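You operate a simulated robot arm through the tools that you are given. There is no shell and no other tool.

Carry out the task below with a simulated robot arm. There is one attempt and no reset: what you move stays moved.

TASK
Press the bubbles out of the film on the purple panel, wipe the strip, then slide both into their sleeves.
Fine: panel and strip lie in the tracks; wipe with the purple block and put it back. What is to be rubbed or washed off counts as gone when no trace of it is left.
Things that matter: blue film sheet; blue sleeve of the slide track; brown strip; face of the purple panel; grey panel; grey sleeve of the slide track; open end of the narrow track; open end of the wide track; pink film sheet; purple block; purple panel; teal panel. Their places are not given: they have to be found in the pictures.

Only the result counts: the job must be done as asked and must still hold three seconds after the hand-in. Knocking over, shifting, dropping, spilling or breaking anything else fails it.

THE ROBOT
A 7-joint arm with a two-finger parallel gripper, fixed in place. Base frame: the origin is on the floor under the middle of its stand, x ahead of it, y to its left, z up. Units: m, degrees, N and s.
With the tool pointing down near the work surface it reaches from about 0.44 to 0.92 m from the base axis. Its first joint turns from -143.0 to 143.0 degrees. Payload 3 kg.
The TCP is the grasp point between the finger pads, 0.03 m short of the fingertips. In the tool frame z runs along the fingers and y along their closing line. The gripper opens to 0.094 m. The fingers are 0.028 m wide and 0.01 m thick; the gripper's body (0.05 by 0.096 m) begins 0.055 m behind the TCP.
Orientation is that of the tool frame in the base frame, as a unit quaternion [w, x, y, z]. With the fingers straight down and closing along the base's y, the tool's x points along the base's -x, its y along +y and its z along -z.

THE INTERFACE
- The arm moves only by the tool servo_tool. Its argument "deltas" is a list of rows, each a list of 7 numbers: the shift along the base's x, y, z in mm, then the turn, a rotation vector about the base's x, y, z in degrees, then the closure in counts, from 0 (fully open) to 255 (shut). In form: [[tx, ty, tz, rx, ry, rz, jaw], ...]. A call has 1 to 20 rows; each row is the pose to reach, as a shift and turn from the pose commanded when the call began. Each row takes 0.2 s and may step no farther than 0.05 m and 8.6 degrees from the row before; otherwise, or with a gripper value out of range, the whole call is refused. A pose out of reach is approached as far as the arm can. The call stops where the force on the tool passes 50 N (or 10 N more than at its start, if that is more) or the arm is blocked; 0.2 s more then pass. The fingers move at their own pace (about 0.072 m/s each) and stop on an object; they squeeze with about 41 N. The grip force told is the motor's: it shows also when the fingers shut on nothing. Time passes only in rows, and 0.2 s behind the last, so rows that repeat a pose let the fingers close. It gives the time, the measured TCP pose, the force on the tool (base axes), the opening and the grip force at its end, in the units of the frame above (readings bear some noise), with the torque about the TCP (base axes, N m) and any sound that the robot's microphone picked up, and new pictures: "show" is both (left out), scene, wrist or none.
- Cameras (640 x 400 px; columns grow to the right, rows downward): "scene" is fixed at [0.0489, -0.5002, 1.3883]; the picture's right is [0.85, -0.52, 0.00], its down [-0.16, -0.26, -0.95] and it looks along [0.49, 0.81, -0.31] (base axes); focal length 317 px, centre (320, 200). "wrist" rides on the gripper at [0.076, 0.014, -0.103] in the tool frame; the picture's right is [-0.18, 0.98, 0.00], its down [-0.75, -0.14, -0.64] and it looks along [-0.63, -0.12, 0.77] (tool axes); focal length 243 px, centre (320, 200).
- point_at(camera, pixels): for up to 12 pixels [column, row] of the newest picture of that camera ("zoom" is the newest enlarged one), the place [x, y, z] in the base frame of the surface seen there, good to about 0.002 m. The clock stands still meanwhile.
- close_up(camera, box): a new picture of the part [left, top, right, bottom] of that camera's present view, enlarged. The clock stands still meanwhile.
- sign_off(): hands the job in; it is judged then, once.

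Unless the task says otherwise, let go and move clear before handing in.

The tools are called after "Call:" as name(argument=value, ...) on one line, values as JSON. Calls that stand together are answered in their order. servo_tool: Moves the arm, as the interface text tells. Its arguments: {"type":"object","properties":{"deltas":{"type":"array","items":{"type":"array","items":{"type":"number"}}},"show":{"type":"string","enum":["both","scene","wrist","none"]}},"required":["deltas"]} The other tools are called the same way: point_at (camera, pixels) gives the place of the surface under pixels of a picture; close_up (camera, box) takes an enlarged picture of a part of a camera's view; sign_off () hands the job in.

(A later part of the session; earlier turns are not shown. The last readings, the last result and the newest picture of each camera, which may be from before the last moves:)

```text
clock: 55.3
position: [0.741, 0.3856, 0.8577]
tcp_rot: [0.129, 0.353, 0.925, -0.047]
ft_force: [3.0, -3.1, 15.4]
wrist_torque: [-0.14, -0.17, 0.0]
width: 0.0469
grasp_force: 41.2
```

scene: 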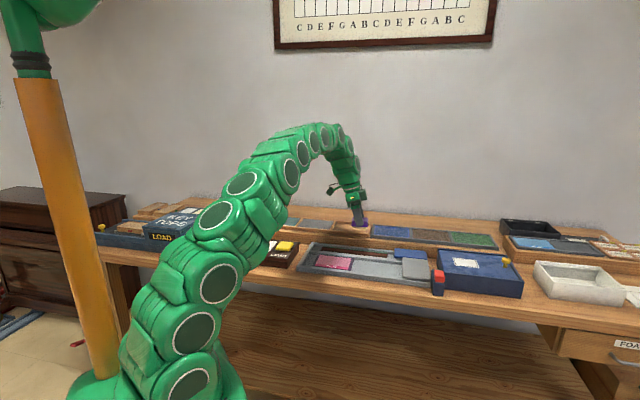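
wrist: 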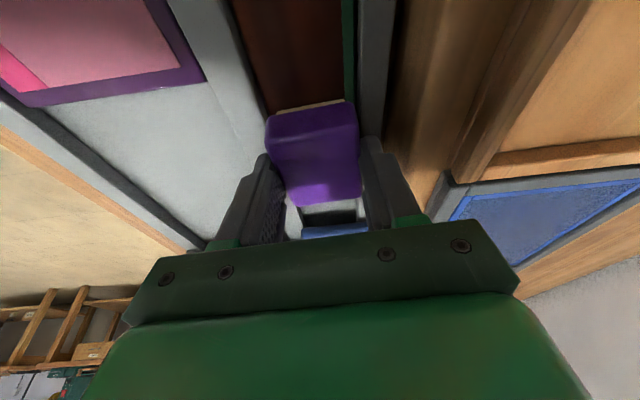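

Call:
servo_tool(deltas=[[-7.3, 6.9, 0.1, 0, 0, 0, 255], [-14.6, 13.7, 0.3, 0, 0, 0, 255], [-21.8, 20.6, 0.5, 0, 0, 0, 255], [-29.1, 27.4, 0.7, 0, 0, 0, 255], [-36.4, 34.3, 0.9, 0, 0, 0, 255]], show="none")

Call:
servo_tool(deltas=[[0, 0, 20, 0, 0, 0, 255], [0, 0, 60, 0, 0, 0, 255], [-20, 19, 90, 0, 0, 0, 255], [-20, 19, 110, 0, 0, 0, 255]], show="both")

Call:
close_up(camera="scene", box=[315, 238, 387, 283])

```text
clock: 56.5
position: [0.7045, 0.4199, 0.8576]
tcp_rot: [0.127, 0.352, 0.926, -0.048]
ft_force: [3.6, -2.7, 14.6]
wrist_torque: [-0.15, -0.2, 0.04]
width: 0.0471
grasp_force: 41.3
```

```text
clock: 57.5
position: [0.6823, 0.4419, 0.9657]
tcp_rot: [0.127, 0.352, 0.926, -0.049]
ft_force: [-0.8, 0.4, -1.1]
wrist_torque: [0.04, 0.01, -0.02]
width: 0.0467
grasp_force: 41.1
```

scene: 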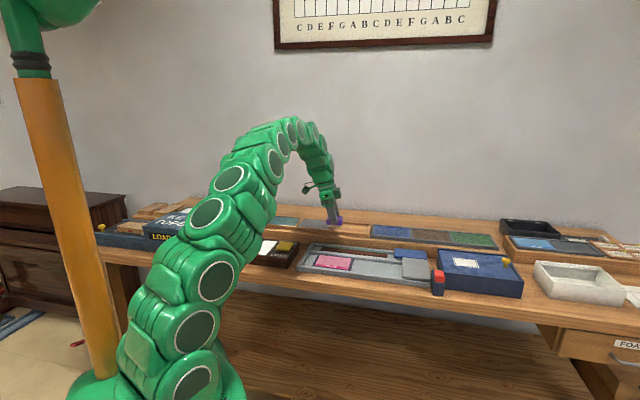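
wrist: 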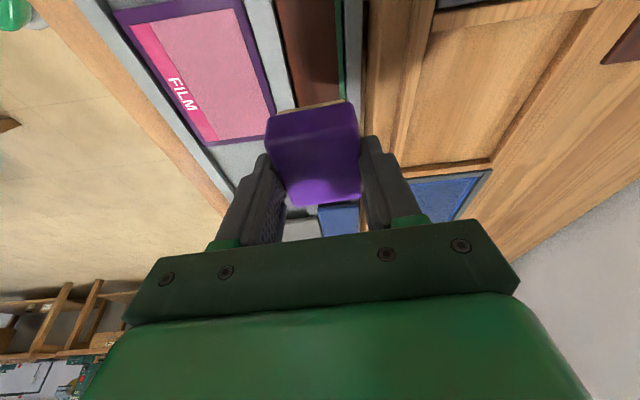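

```text
8.89 times, centred on (351, 260) of scene
```

zoom: 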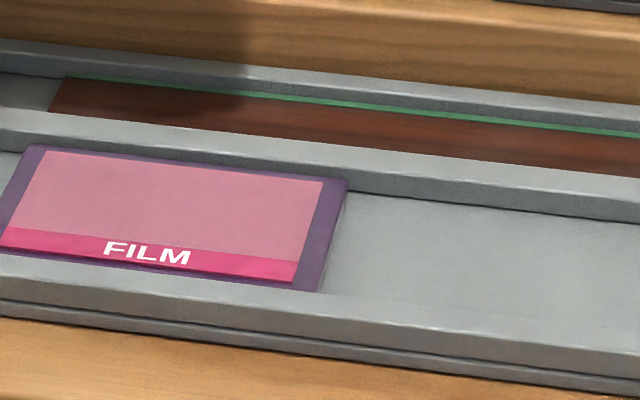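

The strip is clean. Now I'll carry the block back to its place: return yaw +83.7° and move to above the original spot.

Call:
servo_tool(deltas=[[-17.9, 36, 0, 0, 0, 8.37, 255], [-35.8, 72, 0, 0, 0, 16.74, 255], [-53.7, 108, 0, 0, 0, 25.1, 255], [-71.6, 144, 0, 0, 0, 33.5, 255], [-89.5, 180, 0, 0, 0, 41.9, 255], [-107.4, 216, 0, 0, 0, 50.2, 255], [-125.3, 252, -5, 0, 0, 58.6, 255], [-143.2, 288, -10, 0, 0, 67, 255], [-161.1, 325, -20, 0, 0, 75.3, 255], [-179.3, 361, -30, 0, 0, 83.7, 255], [-179.3, 361, -30, 0, 0, 83.7, 255]], show="both")

```text
clock: 59.9
position: [0.5059, 0.802, 0.9358]
tcp_rot: [0.127, -0.357, 0.924, 0.051]
ft_force: [-0.4, 0.2, -1.8]
wrist_torque: [-0.03, -0.03, 0.0]
width: 0.0468
grasp_force: 40.9
```

scene: 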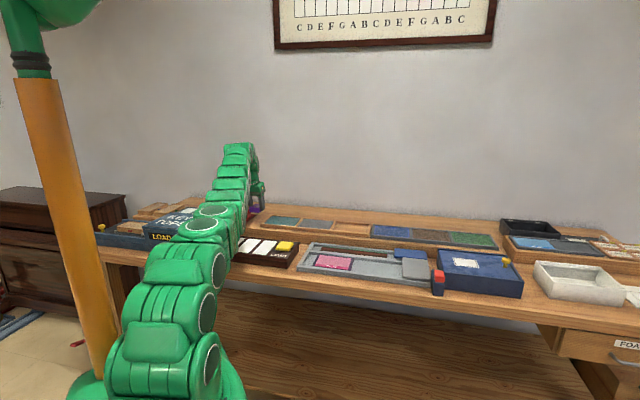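
wrist: 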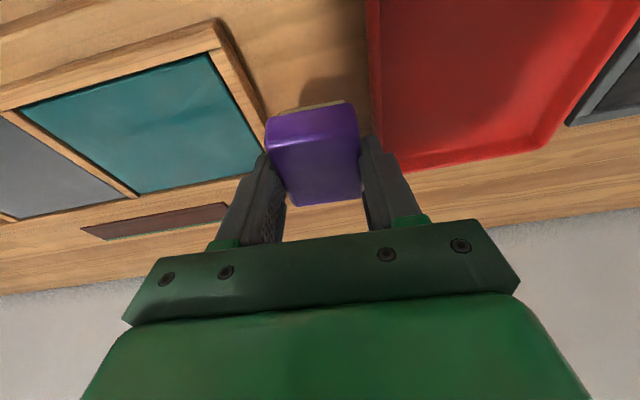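

Back above the original spot. I'll lower to a few mm above the shelf.

Call:
servo_tool(deltas=[[-1.5, 0.8, -15, 0, 0, 0, 255], [-1.5, 0.8, -28, 0, 0, 0, 255], [-1.5, 0.8, -36, 0, 0, 0, 255], [-1.5, 0.8, -38, 0, 0, 0, 255], [-1.5, 0.8, -38, 0, 0, 0, 255]], show="wrist")

Call:
close_up(camera="wrist", box=[200, 75, 440, 225])

```text
clock: 61.1
position: [0.5034, 0.8017, 0.8993]
tcp_rot: [0.126, -0.355, 0.925, 0.05]
ft_force: [0.5, 0.2, -0.5]
wrist_torque: [-0.03, -0.01, 0.04]
width: 0.0471
grasp_force: 41.4
```

wrist: 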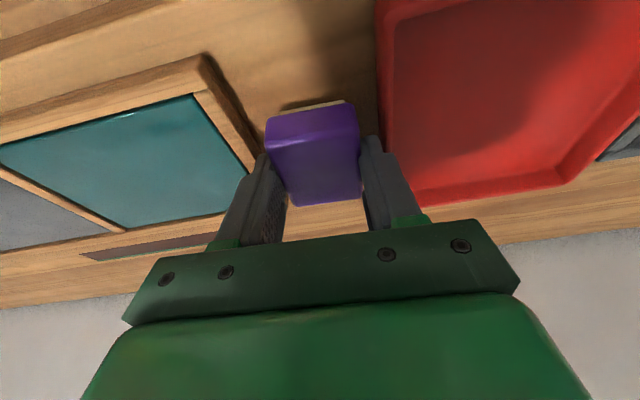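

```text
2.67 times, centred on (320, 150) of wrist
```

zoom: 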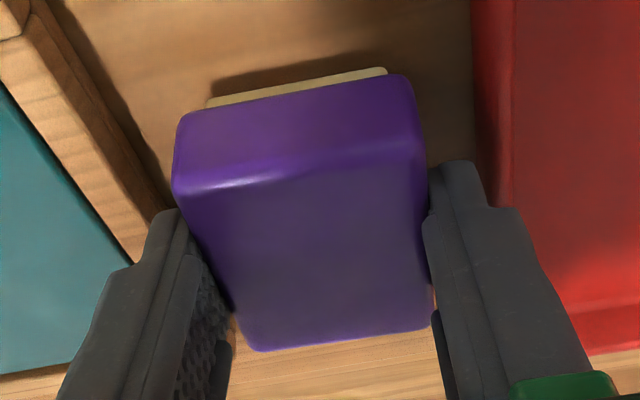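

The view matches the original grasp view. I'll lower in small steps until the pad touches the shelf.

Call:
servo_tool(deltas=[[0, 0, -2, 0, 0, 0, 255], [0, 0, -3.5, 0, 0, 0, 255], [0, 0, -5, 0, 0, 0, 255], [0, 0, -5, 0, 0, 0, 255]], show="none")

```text
clock: 62.1
position: [0.504, 0.8013, 0.8935]
tcp_rot: [0.126, -0.356, 0.925, 0.049]
ft_force: [0.3, 0.0, 0.4]
wrist_torque: [0.0, -0.01, -0.02]
width: 0.0469
grasp_force: 41.0
```

Call:
servo_tool(deltas=[[0, 0, -1, 0, 0, 0, 255], [0, 0, -1.8, 0, 0, 0, 255], [0, 0, -1.8, 0, 0, 0, 255]], show="none")

```text
clock: 62.9
position: [0.5044, 0.8021, 0.8941]
tcp_rot: [0.128, -0.355, 0.925, 0.05]
ft_force: [1.6, 4.1, 14.0]
wrist_torque: [-0.03, -0.04, 0.01]
width: 0.047
grasp_force: 41.1
```

The pad is on the shelf (14 N). I'll open to ~55 mm to release, then rise straight up.

Call:
servo_tool(deltas=[[0, 0, 0.8, 0, 0, 0, 255], [0, 0, 0.8, 0, 0, 0, 106], [0, 0, 0.8, 0, 0, 0, 106], [0, 0, 0.8, 0, 0, 0, 106]], show="wrist")

Call:
close_up(camera="wrist", box=[200, 75, 440, 225])

```text
clock: 63.9
position: [0.5026, 0.8004, 0.8935]
tcp_rot: [0.127, -0.355, 0.925, 0.049]
ft_force: [-0.2, -0.3, 0.3]
wrist_torque: [-0.01, 0.0, 0.01]
width: 0.0547
grasp_force: 0.1
```

wrist: 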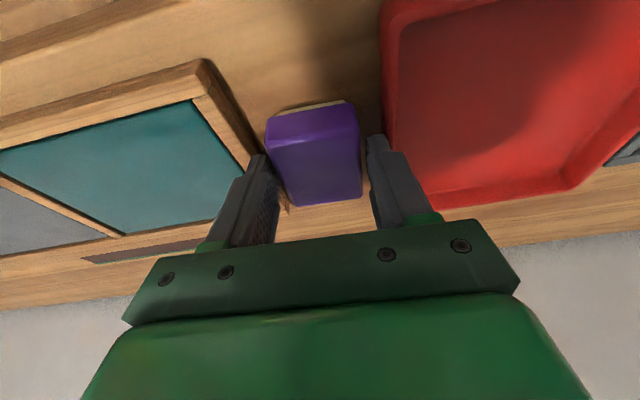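

```text
2.67 times, centred on (320, 150) of wrist
```

zoom: 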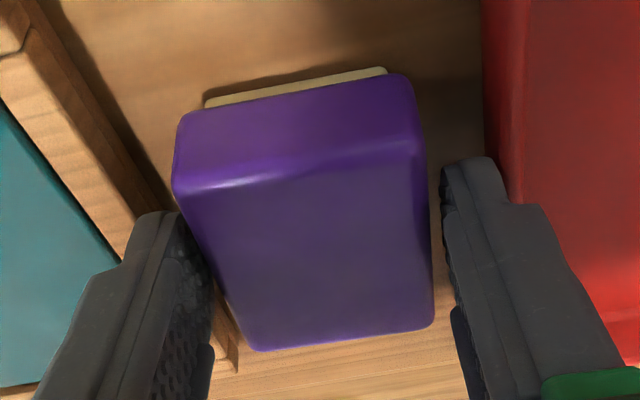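

Released; the block stands in its spot with gaps on both sides. I'll rise straight up and check.

Call:
servo_tool(deltas=[[0, 0, 8, 0, 0, 0, 106], [0, 0, 20, 0, 0, 0, 106], [0, 0, 40, 0, 0, 0, 106], [0, -10, 60, 0, 0, 0, 106], [-5, -25, 75, 0, 0, 0, 106]], show="both")

Call:
point_at(camera="wrist", pixels=[[320, 130]])

```text
clock: 65.1
position: [0.496, 0.7755, 0.9688]
tcp_rot: [0.127, -0.356, 0.924, 0.05]
ft_force: [-0.5, -0.4, 0.3]
wrist_torque: [0.0, 0.04, -0.02]
width: 0.0549
grasp_force: 0.0
```

scene: 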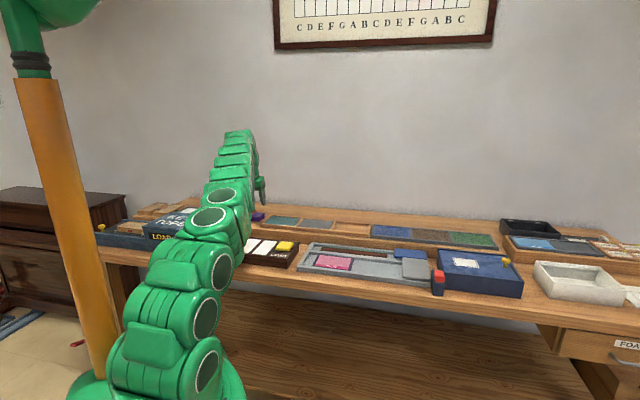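
wrist: 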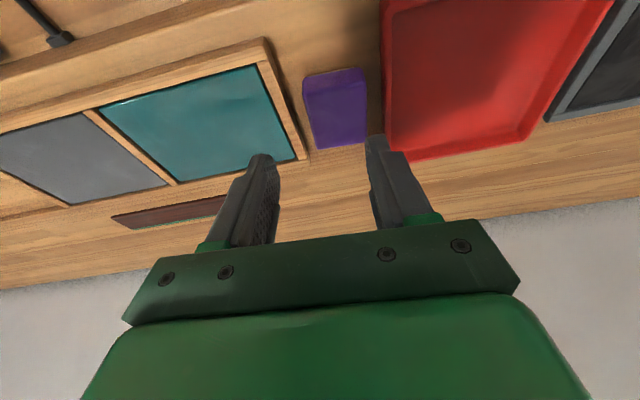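

```text
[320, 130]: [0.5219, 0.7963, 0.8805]
```

Call:
point_at(camera="wrist", pixels=[[308, 92], [363, 84], [319, 144], [361, 139], [335, 110]])

Call:
close_up(camera="scene", box=[233, 200, 281, 230])

Call:
close_up(camera="scene", box=[290, 240, 400, 290])

```text
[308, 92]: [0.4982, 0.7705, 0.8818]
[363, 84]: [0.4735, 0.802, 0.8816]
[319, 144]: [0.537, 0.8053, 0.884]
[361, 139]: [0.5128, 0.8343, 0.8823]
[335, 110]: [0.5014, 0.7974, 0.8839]
```

```text
13.33 times, centred on (257, 215) of scene
```

zoom: 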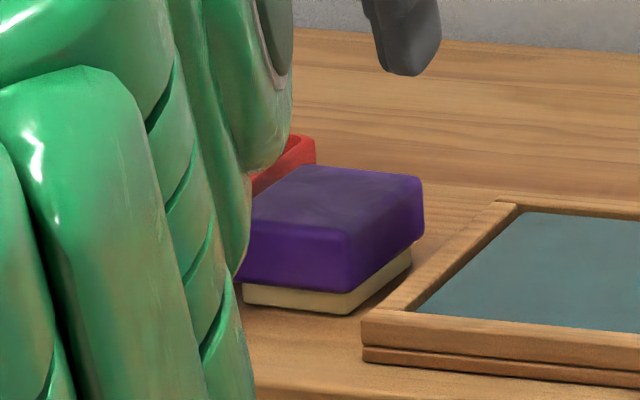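

```text
5.82 times, centred on (345, 265) of scene
```

zoom: 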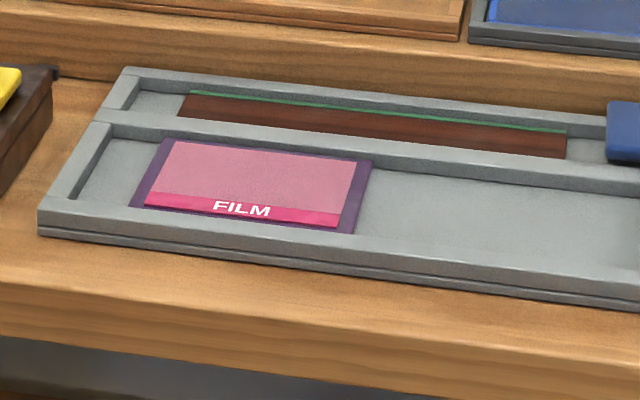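

The block is back within 1–3 mm of its original place, and strip and film look clean. Next I'll untilt the tool, close the fingers and move toward the left end of the narrow track.

Call:
servo_tool(deltas=[[-12, -40, 10, -3.4, 3.7, 0, 106], [-25, -80, 15, -6.7, 7.4, 0, 180], [-40, -115, 15, -10.1, 11.1, 0, 255], [-40, -115, 15, -10.1, 11.1, 0, 255]], show="none")

```text
clock: 66.1
position: [0.4565, 0.6613, 0.9871]
tcp_rot: [0.006, -0.359, 0.933, 0.002]
ft_force: [1.0, -0.2, 0.3]
wrist_torque: [0.01, -0.02, -0.01]
width: 0.0002
grasp_force: 32.9
```

Upright now (0.7° residual tilt). I'll correct that, yaw to align the closing line along the track, and go above the gap left of the strip.

Call:
servo_tool(deltas=[[30, -28, 0, -0.5, 0.5, 4.6, 255], [60, -56, 0, -0.5, 0.5, 4.6, 255], [90, -84, 0, -0.5, 0.5, 4.6, 255], [120, -112, -10, -0.5, 0.5, 4.6, 255], [150, -144, -30, -0.5, 0.5, 4.6, 255], [180.4, -175.7, -60, -0.5, 0.5, 4.6, 255], [180.4, -175.7, -90, -0.5, 0.5, 4.6, 255], [180.4, -175.7, -90, -0.5, 0.5, 4.6, 255]], show="both")

Call:
close_up(camera="wrist", box=[200, 60, 440, 210])

Call:
close_up(camera="scene", box=[290, 225, 370, 275])

```text
refused: row 6 steps farther than a row can; nothing moved
```

```text
2.67 times, centred on (320, 135) of wrist
```

zoom: 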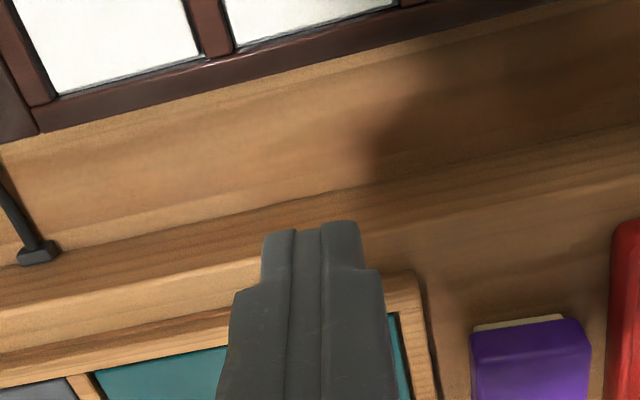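

```text
8.00 times, centred on (330, 250) of scene
```

zoom: 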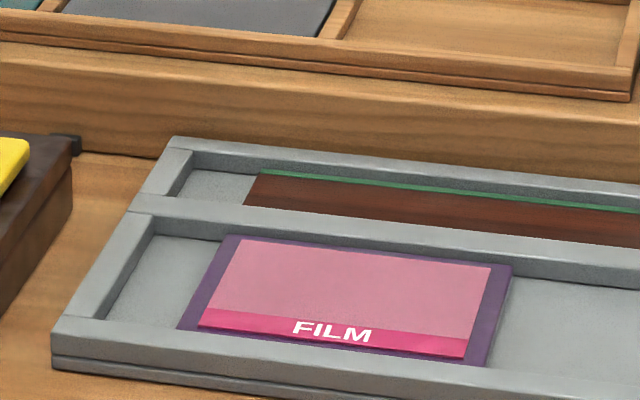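

A row stepped over 50 mm; I'll resend with smaller steps. The scene zoom shows the gap left of the strip at (215,187) clearly.

Call:
servo_tool(deltas=[[30, -28, 0, -0.5, 0.5, 4.6, 255], [60, -56, 0, -0.5, 0.5, 4.6, 255], [90, -84, 0, -0.5, 0.5, 4.6, 255], [120, -112, -5, -0.5, 0.5, 4.6, 255], [150, -144, -15, -0.5, 0.5, 4.6, 255], [180.4, -175.7, -30, -0.5, 0.5, 4.6, 255], [180.4, -175.7, -65, -0.5, 0.5, 4.6, 255], [180.4, -175.7, -90, -0.5, 0.5, 4.6, 255], [180.4, -175.7, -90, -0.5, 0.5, 4.6, 255]], show="both")

Call:
close_up(camera="wrist", box=[200, 60, 440, 210])

Call:
close_up(camera="scene", box=[290, 225, 370, 275])

```text
clock: 68.1
position: [0.6374, 0.4883, 0.8942]
tcp_rot: [0.001, -0.396, 0.918, 0.0]
ft_force: [0.7, 0.9, -0.3]
wrist_torque: [0.01, 0.04, 0.0]
width: 0.0001
grasp_force: 33.3
```

scene: 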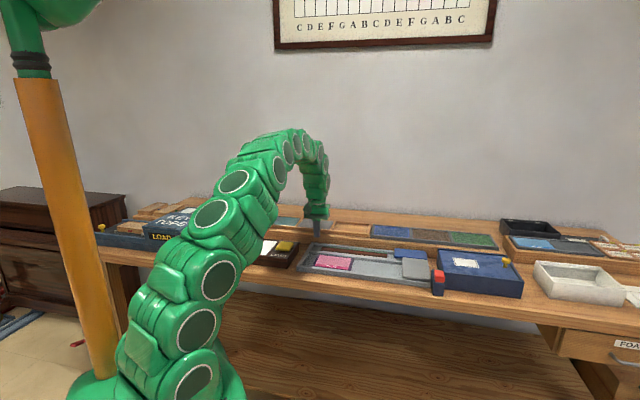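
wrist: 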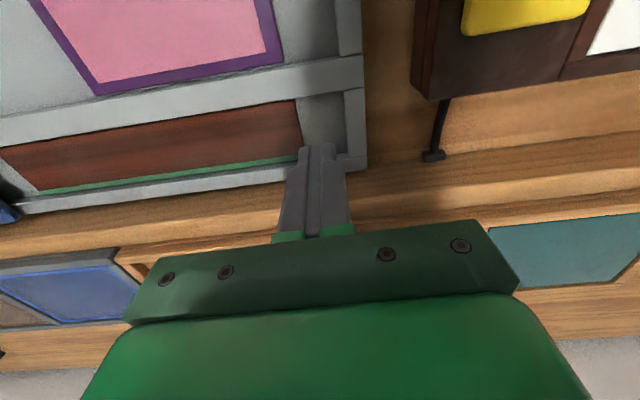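

```text
2.67 times, centred on (320, 135) of wrist
```

zoom: 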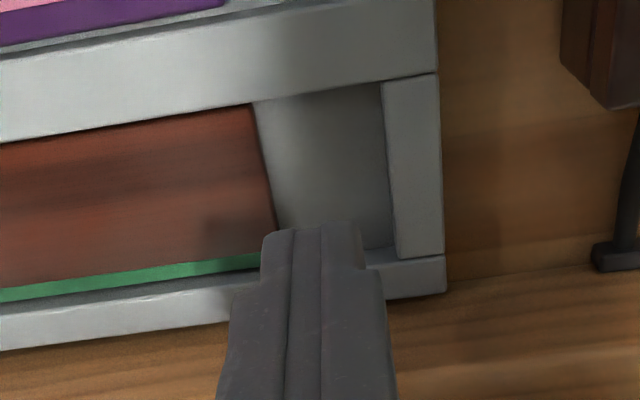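

```text
8.00 times, centred on (330, 250) of scene
```

zoom: 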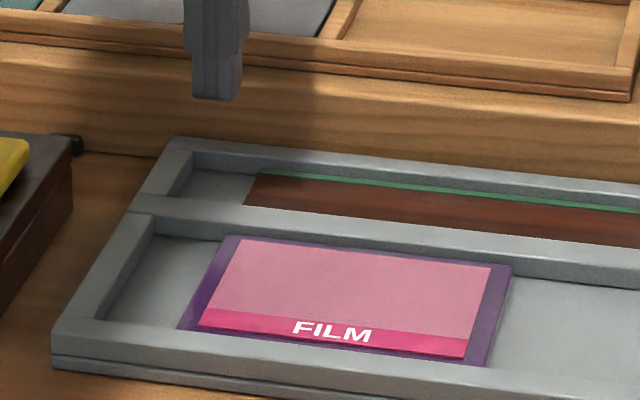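

The fingers hover over the gap between the strip's end (zoom (265,170)) and the end wall (zoom (387,150)). I'll measure those edges and the height reference.

Call:
point_at(camera="wrist", pixels=[[297, 105], [301, 130], [300, 118], [345, 95], [347, 130], [348, 145], [320, 115], [330, 105], [360, 60], [320, 150], [310, 140]])

```text
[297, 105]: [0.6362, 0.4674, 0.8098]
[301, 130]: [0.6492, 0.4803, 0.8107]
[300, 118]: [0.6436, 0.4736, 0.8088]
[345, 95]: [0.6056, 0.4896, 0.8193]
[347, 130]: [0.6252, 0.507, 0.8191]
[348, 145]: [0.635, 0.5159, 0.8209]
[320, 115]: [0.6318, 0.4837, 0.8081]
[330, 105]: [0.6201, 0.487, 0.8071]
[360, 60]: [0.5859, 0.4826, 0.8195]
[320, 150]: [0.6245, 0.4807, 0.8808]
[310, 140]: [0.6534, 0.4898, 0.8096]
```

Gap is u 0.1065–0.144 (37 mm); fingertips need 20 mm. I'll centre at u≈0.125, v≈0.790 and descend so the tips sit ~3 mm above the track floor.

Call:
servo_tool(deltas=[[-4.8, 0.8, -20, 0, 0, 0, 255], [-4.8, 0.8, -38, 0, 0, 0, 255], [-4.8, 0.8, -48, 0, 0, 0, 255], [-4.8, 0.8, -54, 0, 0, 0, 255], [-4.8, 0.8, -54, 0, 0, 0, 255]], show="both")

Call:
close_up(camera="scene", box=[290, 225, 370, 275])

Call:
close_up(camera="wrist", box=[200, 60, 440, 210])

```text
clock: 69.3
position: [0.633, 0.487, 0.8395]
tcp_rot: [-0.001, -0.395, 0.919, -0.001]
ft_force: [0.0, 0.2, -0.5]
wrist_torque: [-0.01, 0.0, 0.01]
width: 0.0
grasp_force: 33.4
```

scene: 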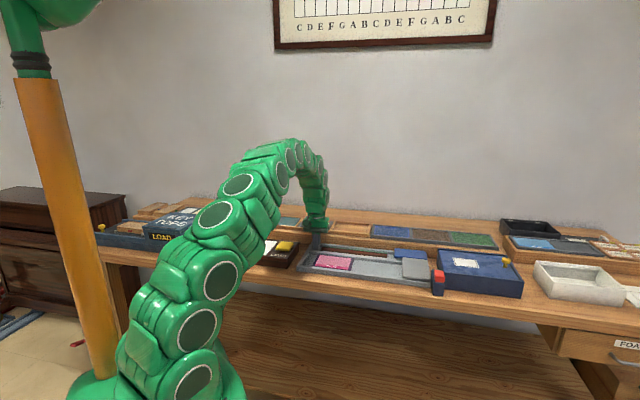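
wrist: 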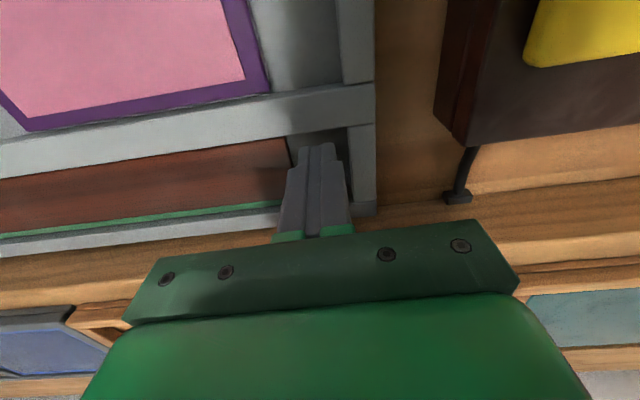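

```text
8.00 times, centred on (330, 250) of scene
```

zoom: 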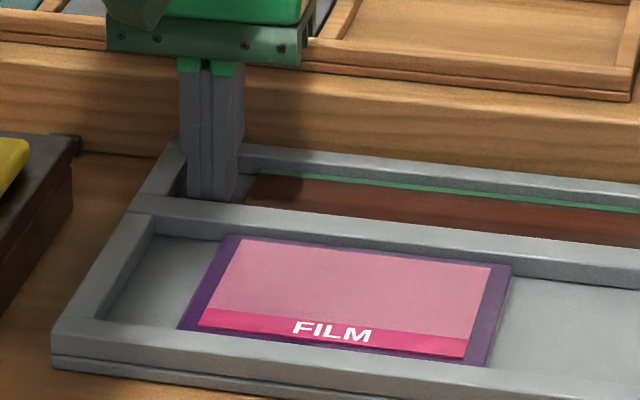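

```text
2.67 times, centred on (320, 135) of wrist
```

zoom: 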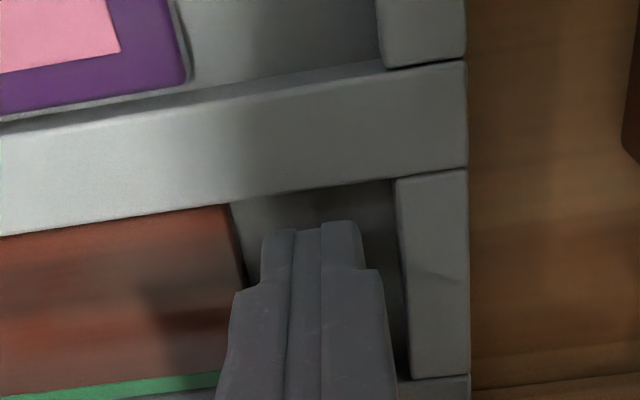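

The tips are in the gap with no contact force. I'll push gently along +u about 60 mm and watch the force.

Call:
servo_tool(deltas=[[5.1, -4.8, 0, 0, 0, 0, 255], [10.2, -9.6, 0, 0, 0, 0, 255], [15.3, -14.4, 0, 0, 0, 0, 255], [20.4, -19.2, 0, 0, 0, 0, 255], [25.5, -24, 0, 0, 0, 0, 255], [30.6, -28.8, 0, 0, 0, 0, 255], [35.7, -33.6, 0, 0, 0, 0, 255], [40.8, -38.4, 0, 0, 0, 0, 255], [45.9, -43.2, 0, 0, 0, 0, 255]], show="both")

Call:
close_up(camera="scene", box=[290, 225, 434, 315])

```text
clock: 71.3
position: [0.6797, 0.4435, 0.8408]
tcp_rot: [0.0, -0.397, 0.918, -0.001]
ft_force: [-0.3, 0.9, 0.2]
wrist_torque: [0.03, -0.01, 0.02]
width: 0.0002
grasp_force: 33.2
```

scene: 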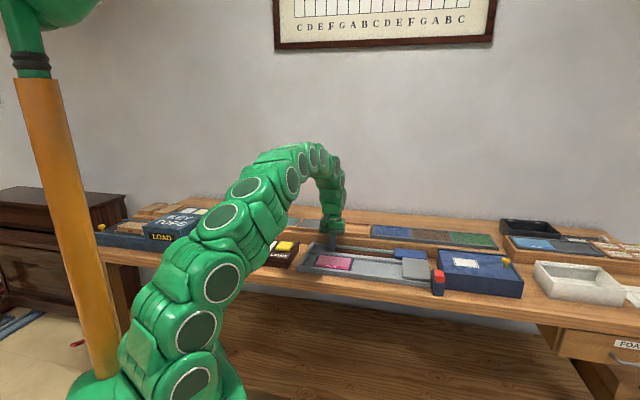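
wrist: 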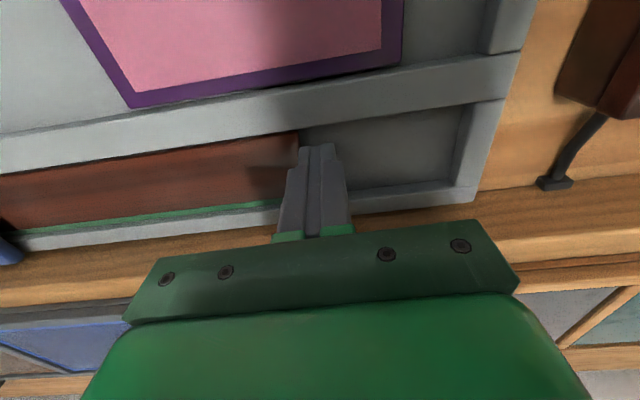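

```text
4.44 times, centred on (362, 270) of scene
```

zoom: 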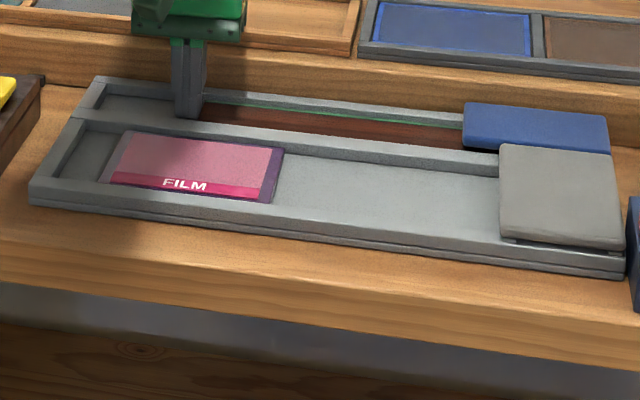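

The strip slides freely and its front is entering the blue sleeve. I'll push another 60 mm.

Call:
servo_tool(deltas=[[4.4, -4.1, 0, 0, 0, 0, 255], [8.7, -8.2, 0, 0, 0, 0, 255], [13.1, -12.3, 0, 0, 0, 0, 255], [17.5, -16.5, 0, 0, 0, 0, 255], [21.8, -20.6, 0, 0, 0, 0, 255], [26.2, -24.7, 0, 0, 0, 0, 255], [30.6, -28.8, 0, 0, 0, 0, 255], [34.9, -32.9, 0, 0, 0, 0, 255], [39.3, -37, 0, 0, 0, 0, 255], [43.7, -41.2, 0, 0, 0, 0, 255]], show="both")

Call:
close_up(camera="scene", box=[290, 225, 434, 315])

```text
clock: 73.5
position: [0.7246, 0.4012, 0.8405]
tcp_rot: [0.0, -0.395, 0.919, -0.001]
ft_force: [0.3, -0.1, -0.9]
wrist_torque: [-0.03, 0.02, 0.0]
width: 0.0
grasp_force: 33.2
```

scene: 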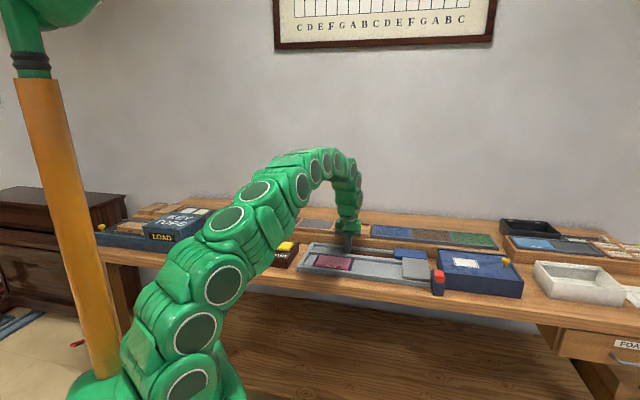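
wrist: 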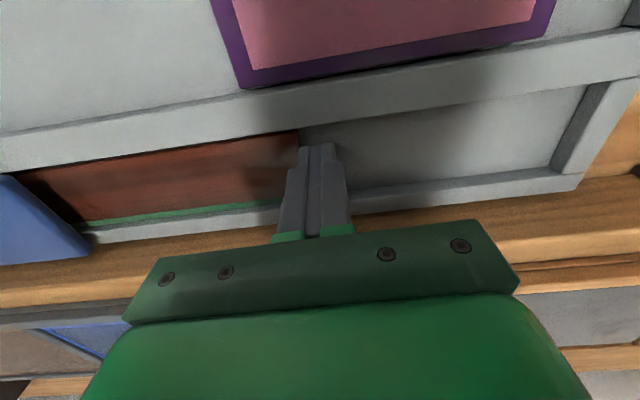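

```text
4.44 times, centred on (362, 270) of scene
```

zoom: 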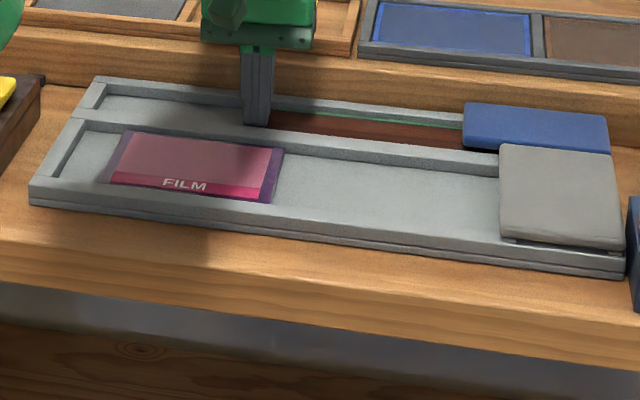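

The strip's front should be near u≈0.52 now. I'll push on in small steps to detect the end stop gently.

Call:
servo_tool(deltas=[[2.2, -2.1, 0, 0, 0, 0, 255], [4.4, -4.1, 0, 0, 0, 0, 255], [6.6, -6.2, 0, 0, 0, 0, 255], [8, -7.5, 0, 0, 0, 0, 255]], show="none")

```text
clock: 74.5
position: [0.7323, 0.3944, 0.8415]
tcp_rot: [0.0, -0.396, 0.918, 0.0]
ft_force: [-0.5, 0.3, 1.4]
wrist_torque: [0.0, -0.02, 0.01]
width: 0.0
grasp_force: 33.0
```

Call:
servo_tool(deltas=[[1.1, -1.0, 0, 0, 0, 0, 255], [2.2, -2.1, 0, 0, 0, 0, 255], [3.3, -3.1, 0, 0, 0, 0, 255]], show="none")

```text
clock: 75.3
position: [0.7335, 0.3933, 0.8405]
tcp_rot: [0.0, -0.396, 0.918, 0.0]
ft_force: [-9.1, 9.2, 1.4]
wrist_torque: [0.21, 0.24, -0.16]
width: 0.0001
grasp_force: 32.9
```

Force rose to 13 N along -u: the end stop. I'll nudge 1 mm more to confirm it is firm, then back off.

Call:
servo_tool(deltas=[[0.4, -0.35, 0, 0, 0, 0, 255], [0.8, -0.75, 0, 0, 0, 0, 255]], show="wrist")

Call:
close_up(camera="scene", box=[290, 225, 434, 315])

```text
clock: 75.9
position: [0.7353, 0.394, 0.8411]
tcp_rot: [-0.002, -0.397, 0.918, 0.001]
ft_force: [-25.4, 22.8, -0.2]
wrist_torque: [0.67, 0.72, -0.43]
width: 0.0
grasp_force: 33.1
```

wrist: 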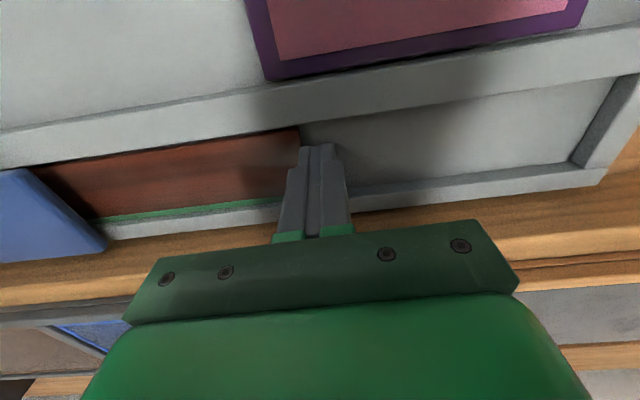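

```text
4.44 times, centred on (362, 270) of scene
```

zoom: 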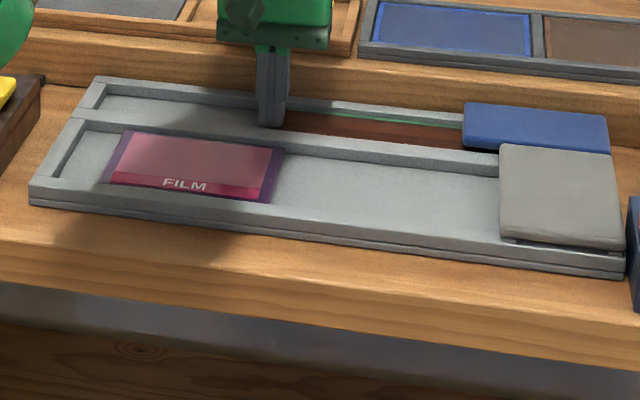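

The strip is firmly seated (34 N for 1 mm). I'll back off, lift, and move over the gap left of the purple panel.

Call:
servo_tool(deltas=[[-4, 3.8, 0, 0, 0, 0, 255], [-9, 8.5, 5, 0, 0, 0, 255], [-9, 8.5, 35, 0, 0, 0, 255], [-40, 14, 55, 0, 0, 0, 255], [-80, 18, 55, 0, 0, 0, 255], [-125, 22, 55, 0, 0, 0, 255], [-167, 27, 50, 0, 0, 0, 255], [-167, 27, 50, 0, 0, 0, 255]], show="both")

Call:
close_up(camera="wrist", box=[200, 60, 440, 210])

Call:
close_up(camera="scene", box=[290, 225, 434, 315])

```text
clock: 77.7
position: [0.5689, 0.4159, 0.8919]
tcp_rot: [-0.001, -0.396, 0.918, 0.0]
ft_force: [-0.2, -0.4, 0.3]
wrist_torque: [0.0, -0.05, -0.03]
width: 0.0001
grasp_force: 33.0
```

scene: 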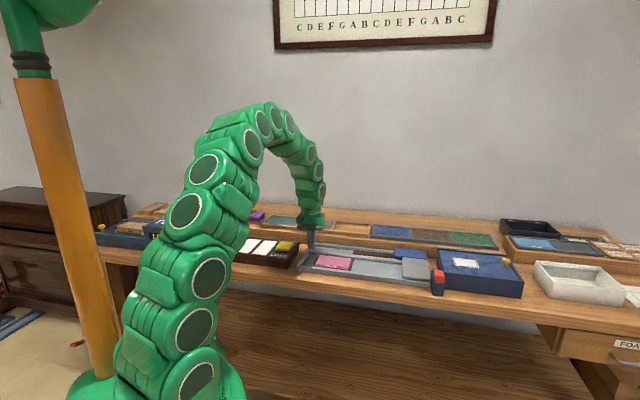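
wrist: 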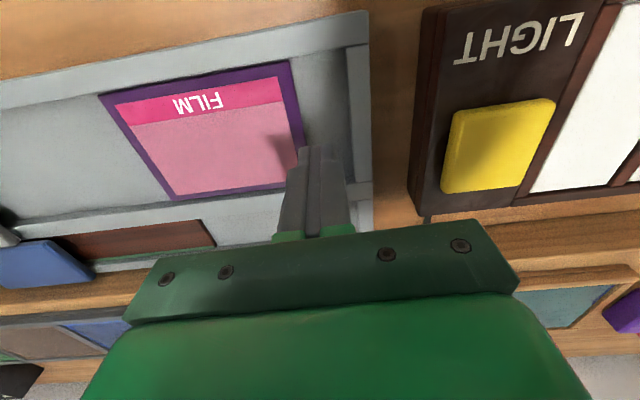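

```text
2.67 times, centred on (320, 135) of wrist
```

zoom: 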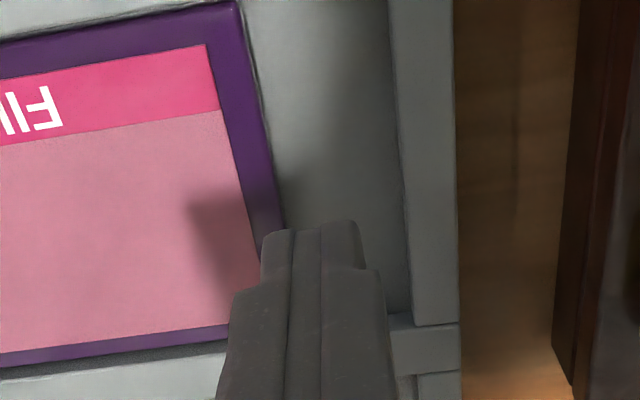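

```text
4.44 times, centred on (362, 270) of scene
```

zoom: 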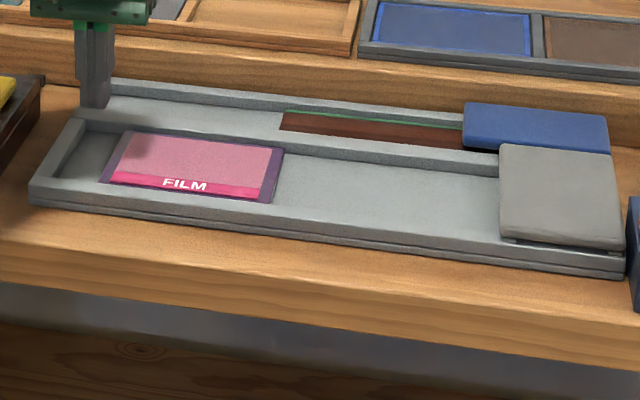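

The strip is in its sleeve. Now I'll measure the gap left of the panel (trailing edge near zoom (262,120), wall near zoom (398,120)).

Call:
point_at(camera="wrist", pixels=[[291, 68], [298, 105], [304, 140], [289, 63], [347, 50], [350, 90], [353, 130], [320, 100], [325, 60], [340, 20], [356, 185]])

```text
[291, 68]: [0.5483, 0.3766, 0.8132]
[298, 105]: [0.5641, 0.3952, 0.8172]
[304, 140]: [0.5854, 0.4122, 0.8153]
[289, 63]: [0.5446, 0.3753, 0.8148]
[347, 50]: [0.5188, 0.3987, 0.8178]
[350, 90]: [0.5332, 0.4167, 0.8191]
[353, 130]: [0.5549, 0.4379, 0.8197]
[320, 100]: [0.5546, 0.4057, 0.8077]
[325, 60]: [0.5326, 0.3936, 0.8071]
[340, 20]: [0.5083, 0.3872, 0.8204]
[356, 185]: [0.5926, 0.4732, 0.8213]
```

Gap is u 0.1035–0.141; I'm at u≈0.129. I'll shift 6 mm back to centre in the gap and descend.

Call:
servo_tool(deltas=[[-3, 5.6, 0, 0, 0, 0, 255], [-3, 5.6, -20, 0, 0, 0, 255], [-3, 5.6, -36, 0, 0, 0, 255], [-3, 5.6, -46, 0, 0, 0, 255], [-3, 5.6, -51.5, 0, 0, 0, 255], [-3, 5.6, -51.5, 0, 0, 0, 255]], show="wrist")

Call:
close_up(camera="wrist", box=[200, 60, 440, 210])

Call:
close_up(camera="scene", box=[290, 225, 370, 275])

```text
clock: 79.1
position: [0.565, 0.4221, 0.8386]
tcp_rot: [-0.001, -0.397, 0.918, 0.001]
ft_force: [-2.5, -2.5, 10.2]
wrist_torque: [-0.03, -0.03, -0.01]
width: 0.0
grasp_force: 32.9
```

wrist: 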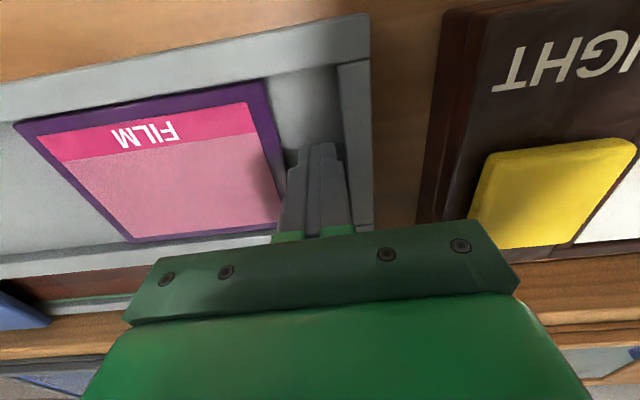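

```text
2.67 times, centred on (320, 135) of wrist
```

zoom: 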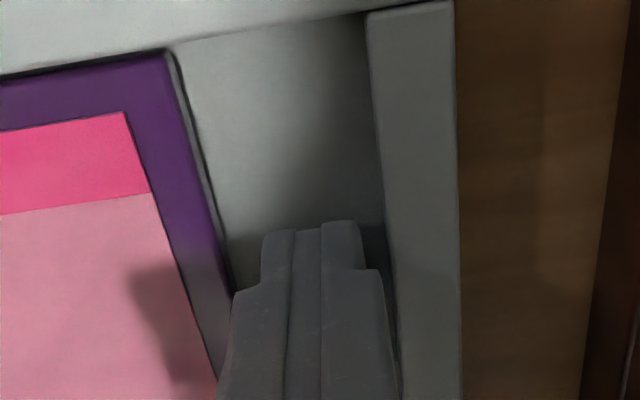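

```text
8.00 times, centred on (330, 250) of scene
```

zoom: 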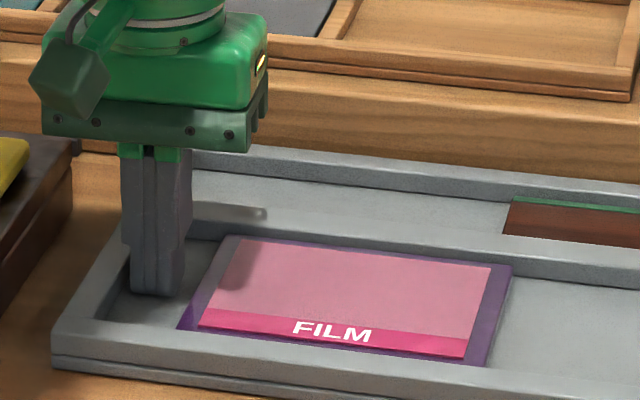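

The tips touched the floor (10 N). I'll raise 2.5 mm and start pushing the panel along +u.

Call:
servo_tool(deltas=[[0, 0, 2.5, 0, 0, 0, 255], [2.2, -2.1, 2.5, 0, 0, 0, 255], [5.1, -4.8, 2.5, 0, 0, 0, 255], [8, -7.5, 2.5, 0, 0, 0, 255], [10.9, -10.3, 2.5, 0, 0, 0, 255], [14.6, -13.7, 2.5, 0, 0, 0, 255], [18.2, -17.2, 2.5, 0, 0, 0, 255], [21.8, -20.6, 2.5, 0, 0, 0, 255]], show="wrist")

Call:
close_up(camera="scene", box=[290, 225, 434, 315])

```text
clock: 80.9
position: [0.5876, 0.4031, 0.8401]
tcp_rot: [0.0, -0.397, 0.918, -0.001]
ft_force: [-1.1, -0.1, 0.2]
wrist_torque: [0.02, 0.04, 0.0]
width: 0.0001
grasp_force: 33.0
```

wrist: 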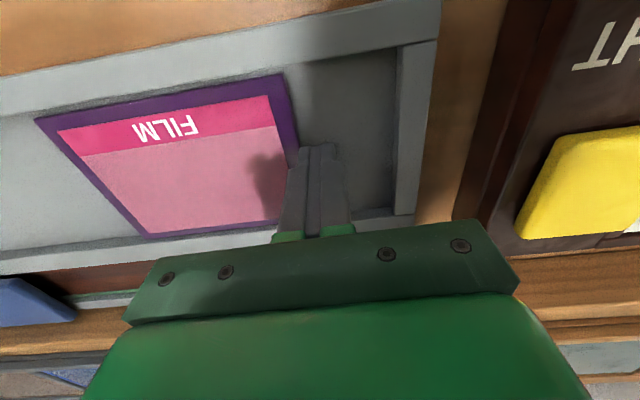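

```text
4.44 times, centred on (362, 270) of scene
```

zoom: 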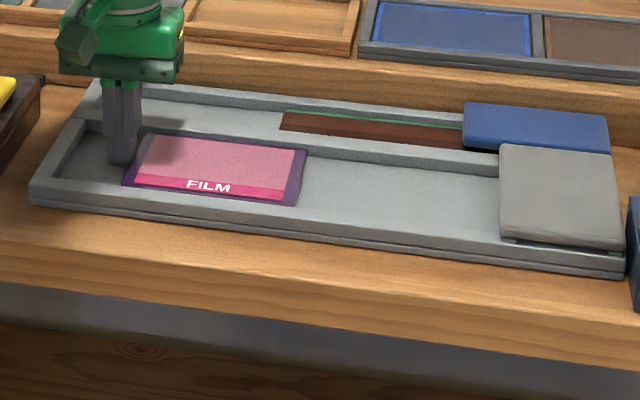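

The panel slides smoothly. I'll push another ~96 mm.

Call:
servo_tool(deltas=[[5.8, -5.5, 0, 0, 0, 0, 255], [11.6, -11, 0, 0, 0, 0, 255], [17.5, -16.5, 0, 0, 0, 0, 255], [23.3, -22, 0, 0, 0, 0, 255], [29.1, -27.4, 0, 0, 0, 0, 255], [34.9, -32.9, 0, 0, 0, 0, 255], [40.8, -38.4, 0, 0, 0, 0, 255], [46.6, -43.9, 0, 0, 0, 0, 255], [52.4, -49.4, 0, 0, 0, 0, 255], [58.2, -54.9, 0, 0, 0, 0, 255], [64.1, -60.4, 0, 0, 0, 0, 255], [69.9, -65.9, 0, 0, 0, 0, 255]], show="wrist")

Call:
close_up(camera="scene", box=[290, 225, 434, 315])

```text
clock: 83.5
position: [0.6567, 0.3358, 0.8413]
tcp_rot: [0.0, -0.396, 0.918, 0.001]
ft_force: [0.3, 1.0, -0.1]
wrist_torque: [0.01, 0.02, 0.01]
width: 0.0
grasp_force: 32.7
```

wrist: 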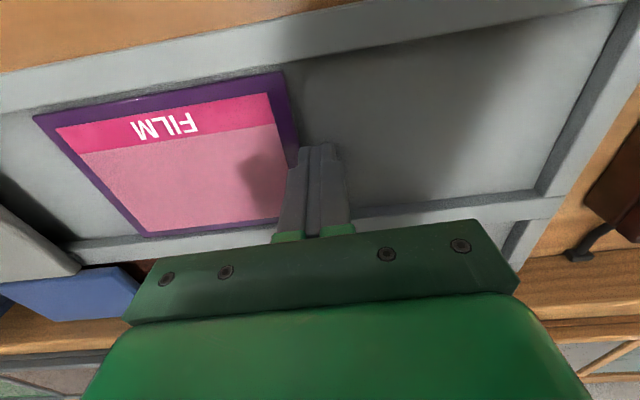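

```text
4.44 times, centred on (362, 270) of scene
```

zoom: 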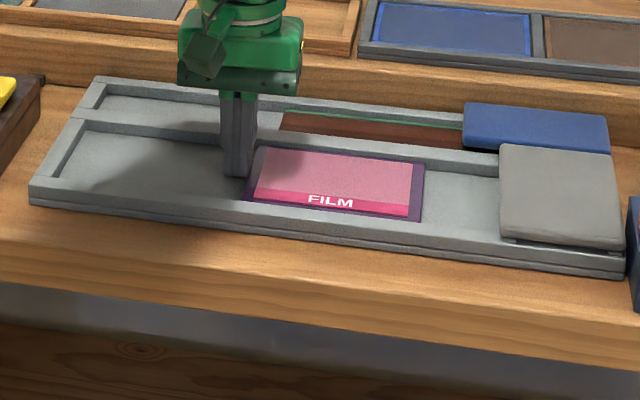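

Panel's front is at about u 0.395. I'll push another 84 mm so its front enters the grey sleeve.

Call:
servo_tool(deltas=[[5.1, -4.8, 0, 0, 0, 0, 255], [10.2, -9.6, 0, 0, 0, 0, 255], [15.3, -14.4, 0, 0, 0, 0, 255], [20.4, -19.2, 0, 0, 0, 0, 255], [25.5, -24, 0, 0, 0, 0, 255], [30.6, -28.8, 0, 0, 0, 0, 255], [35.7, -33.6, 0, 0, 0, 0, 255], [40.8, -38.4, 0, 0, 0, 0, 255], [45.9, -43.2, 0, 0, 0, 0, 255], [51, -48, 0, 0, 0, 0, 255], [56.1, -52.8, 0, 0, 0, 0, 255], [61.2, -57.6, 0, 0, 0, 0, 255]], show="wrist")

Call:
close_up(camera="scene", box=[310, 225, 454, 315])

```text
clock: 86.1
position: [0.7192, 0.2788, 0.8407]
tcp_rot: [-0.001, -0.395, 0.919, 0.0]
ft_force: [0.2, 1.0, 0.8]
wrist_torque: [0.01, 0.03, 0.0]
width: 0.0001
grasp_force: 32.2
```

wrist: 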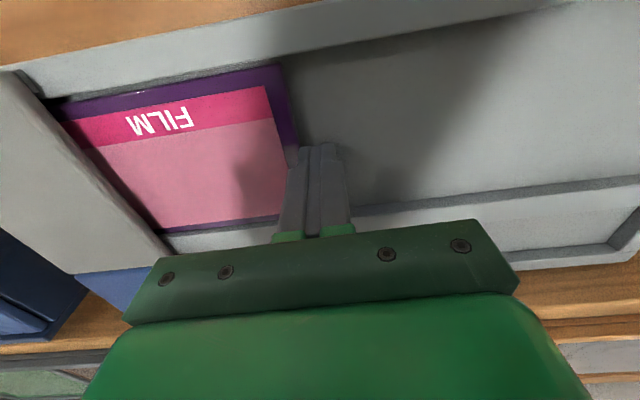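

```text
4.44 times, centred on (382, 270) of scene
```

zoom: 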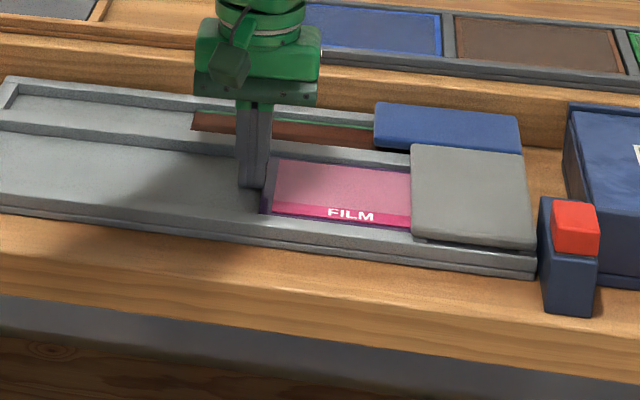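

The panel is entering the grey sleeve with no resistance. I'll push another 42 mm, then go in small steps to the stop.

Call:
servo_tool(deltas=[[4.4, -4.1, 0, 0, 0, 0, 255], [8.7, -8.2, 0, 0, 0, 0, 255], [13.1, -12.3, 0, 0, 0, 0, 255], [17.5, -16.5, 0, 0, 0, 0, 255], [21.8, -20.6, 0, 0, 0, 0, 255], [26.2, -24.7, 0, 0, 0, 0, 255], [30.6, -28.8, 0, 0, 0, 0, 255]], show="wrist")

Call:
servo_tool(deltas=[[2.2, -2.1, 0, 0, 0, 0, 255], [4.4, -4.1, 0, 0, 0, 0, 255], [5.8, -5.5, 0, 0, 0, 0, 255]], show="none")

```text
clock: 87.7
position: [0.7491, 0.2498, 0.841]
tcp_rot: [0.001, -0.396, 0.918, 0.0]
ft_force: [-0.2, 0.5, -0.2]
wrist_torque: [0.01, -0.04, -0.03]
width: 0.0
grasp_force: 32.7
```

wrist: 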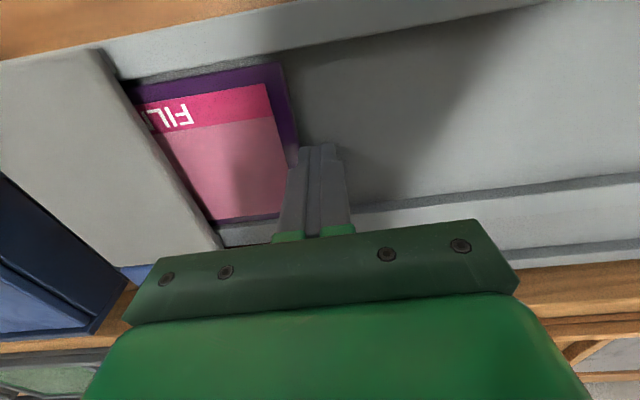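

```text
clock: 88.5
position: [0.7563, 0.245, 0.841]
tcp_rot: [0.0, -0.395, 0.919, -0.001]
ft_force: [-0.1, 0.7, -0.3]
wrist_torque: [-0.02, -0.03, 0.01]
width: 0.0
grasp_force: 33.3
```

No resistance yet at u≈0.3825. Continuing in 1.5 mm steps.

Call:
servo_tool(deltas=[[1.1, -1.0, 0, 0, 0, 0, 255], [2.2, -2.1, 0, 0, 0, 0, 255], [3.3, -3.1, 0, 0, 0, 0, 255]], show="none")

```text
clock: 89.3
position: [0.7562, 0.2443, 0.8401]
tcp_rot: [-0.002, -0.396, 0.918, 0.001]
ft_force: [-30.3, 27.5, 4.3]
wrist_torque: [0.68, 0.83, -0.47]
width: 0.0002
grasp_force: 32.7
```

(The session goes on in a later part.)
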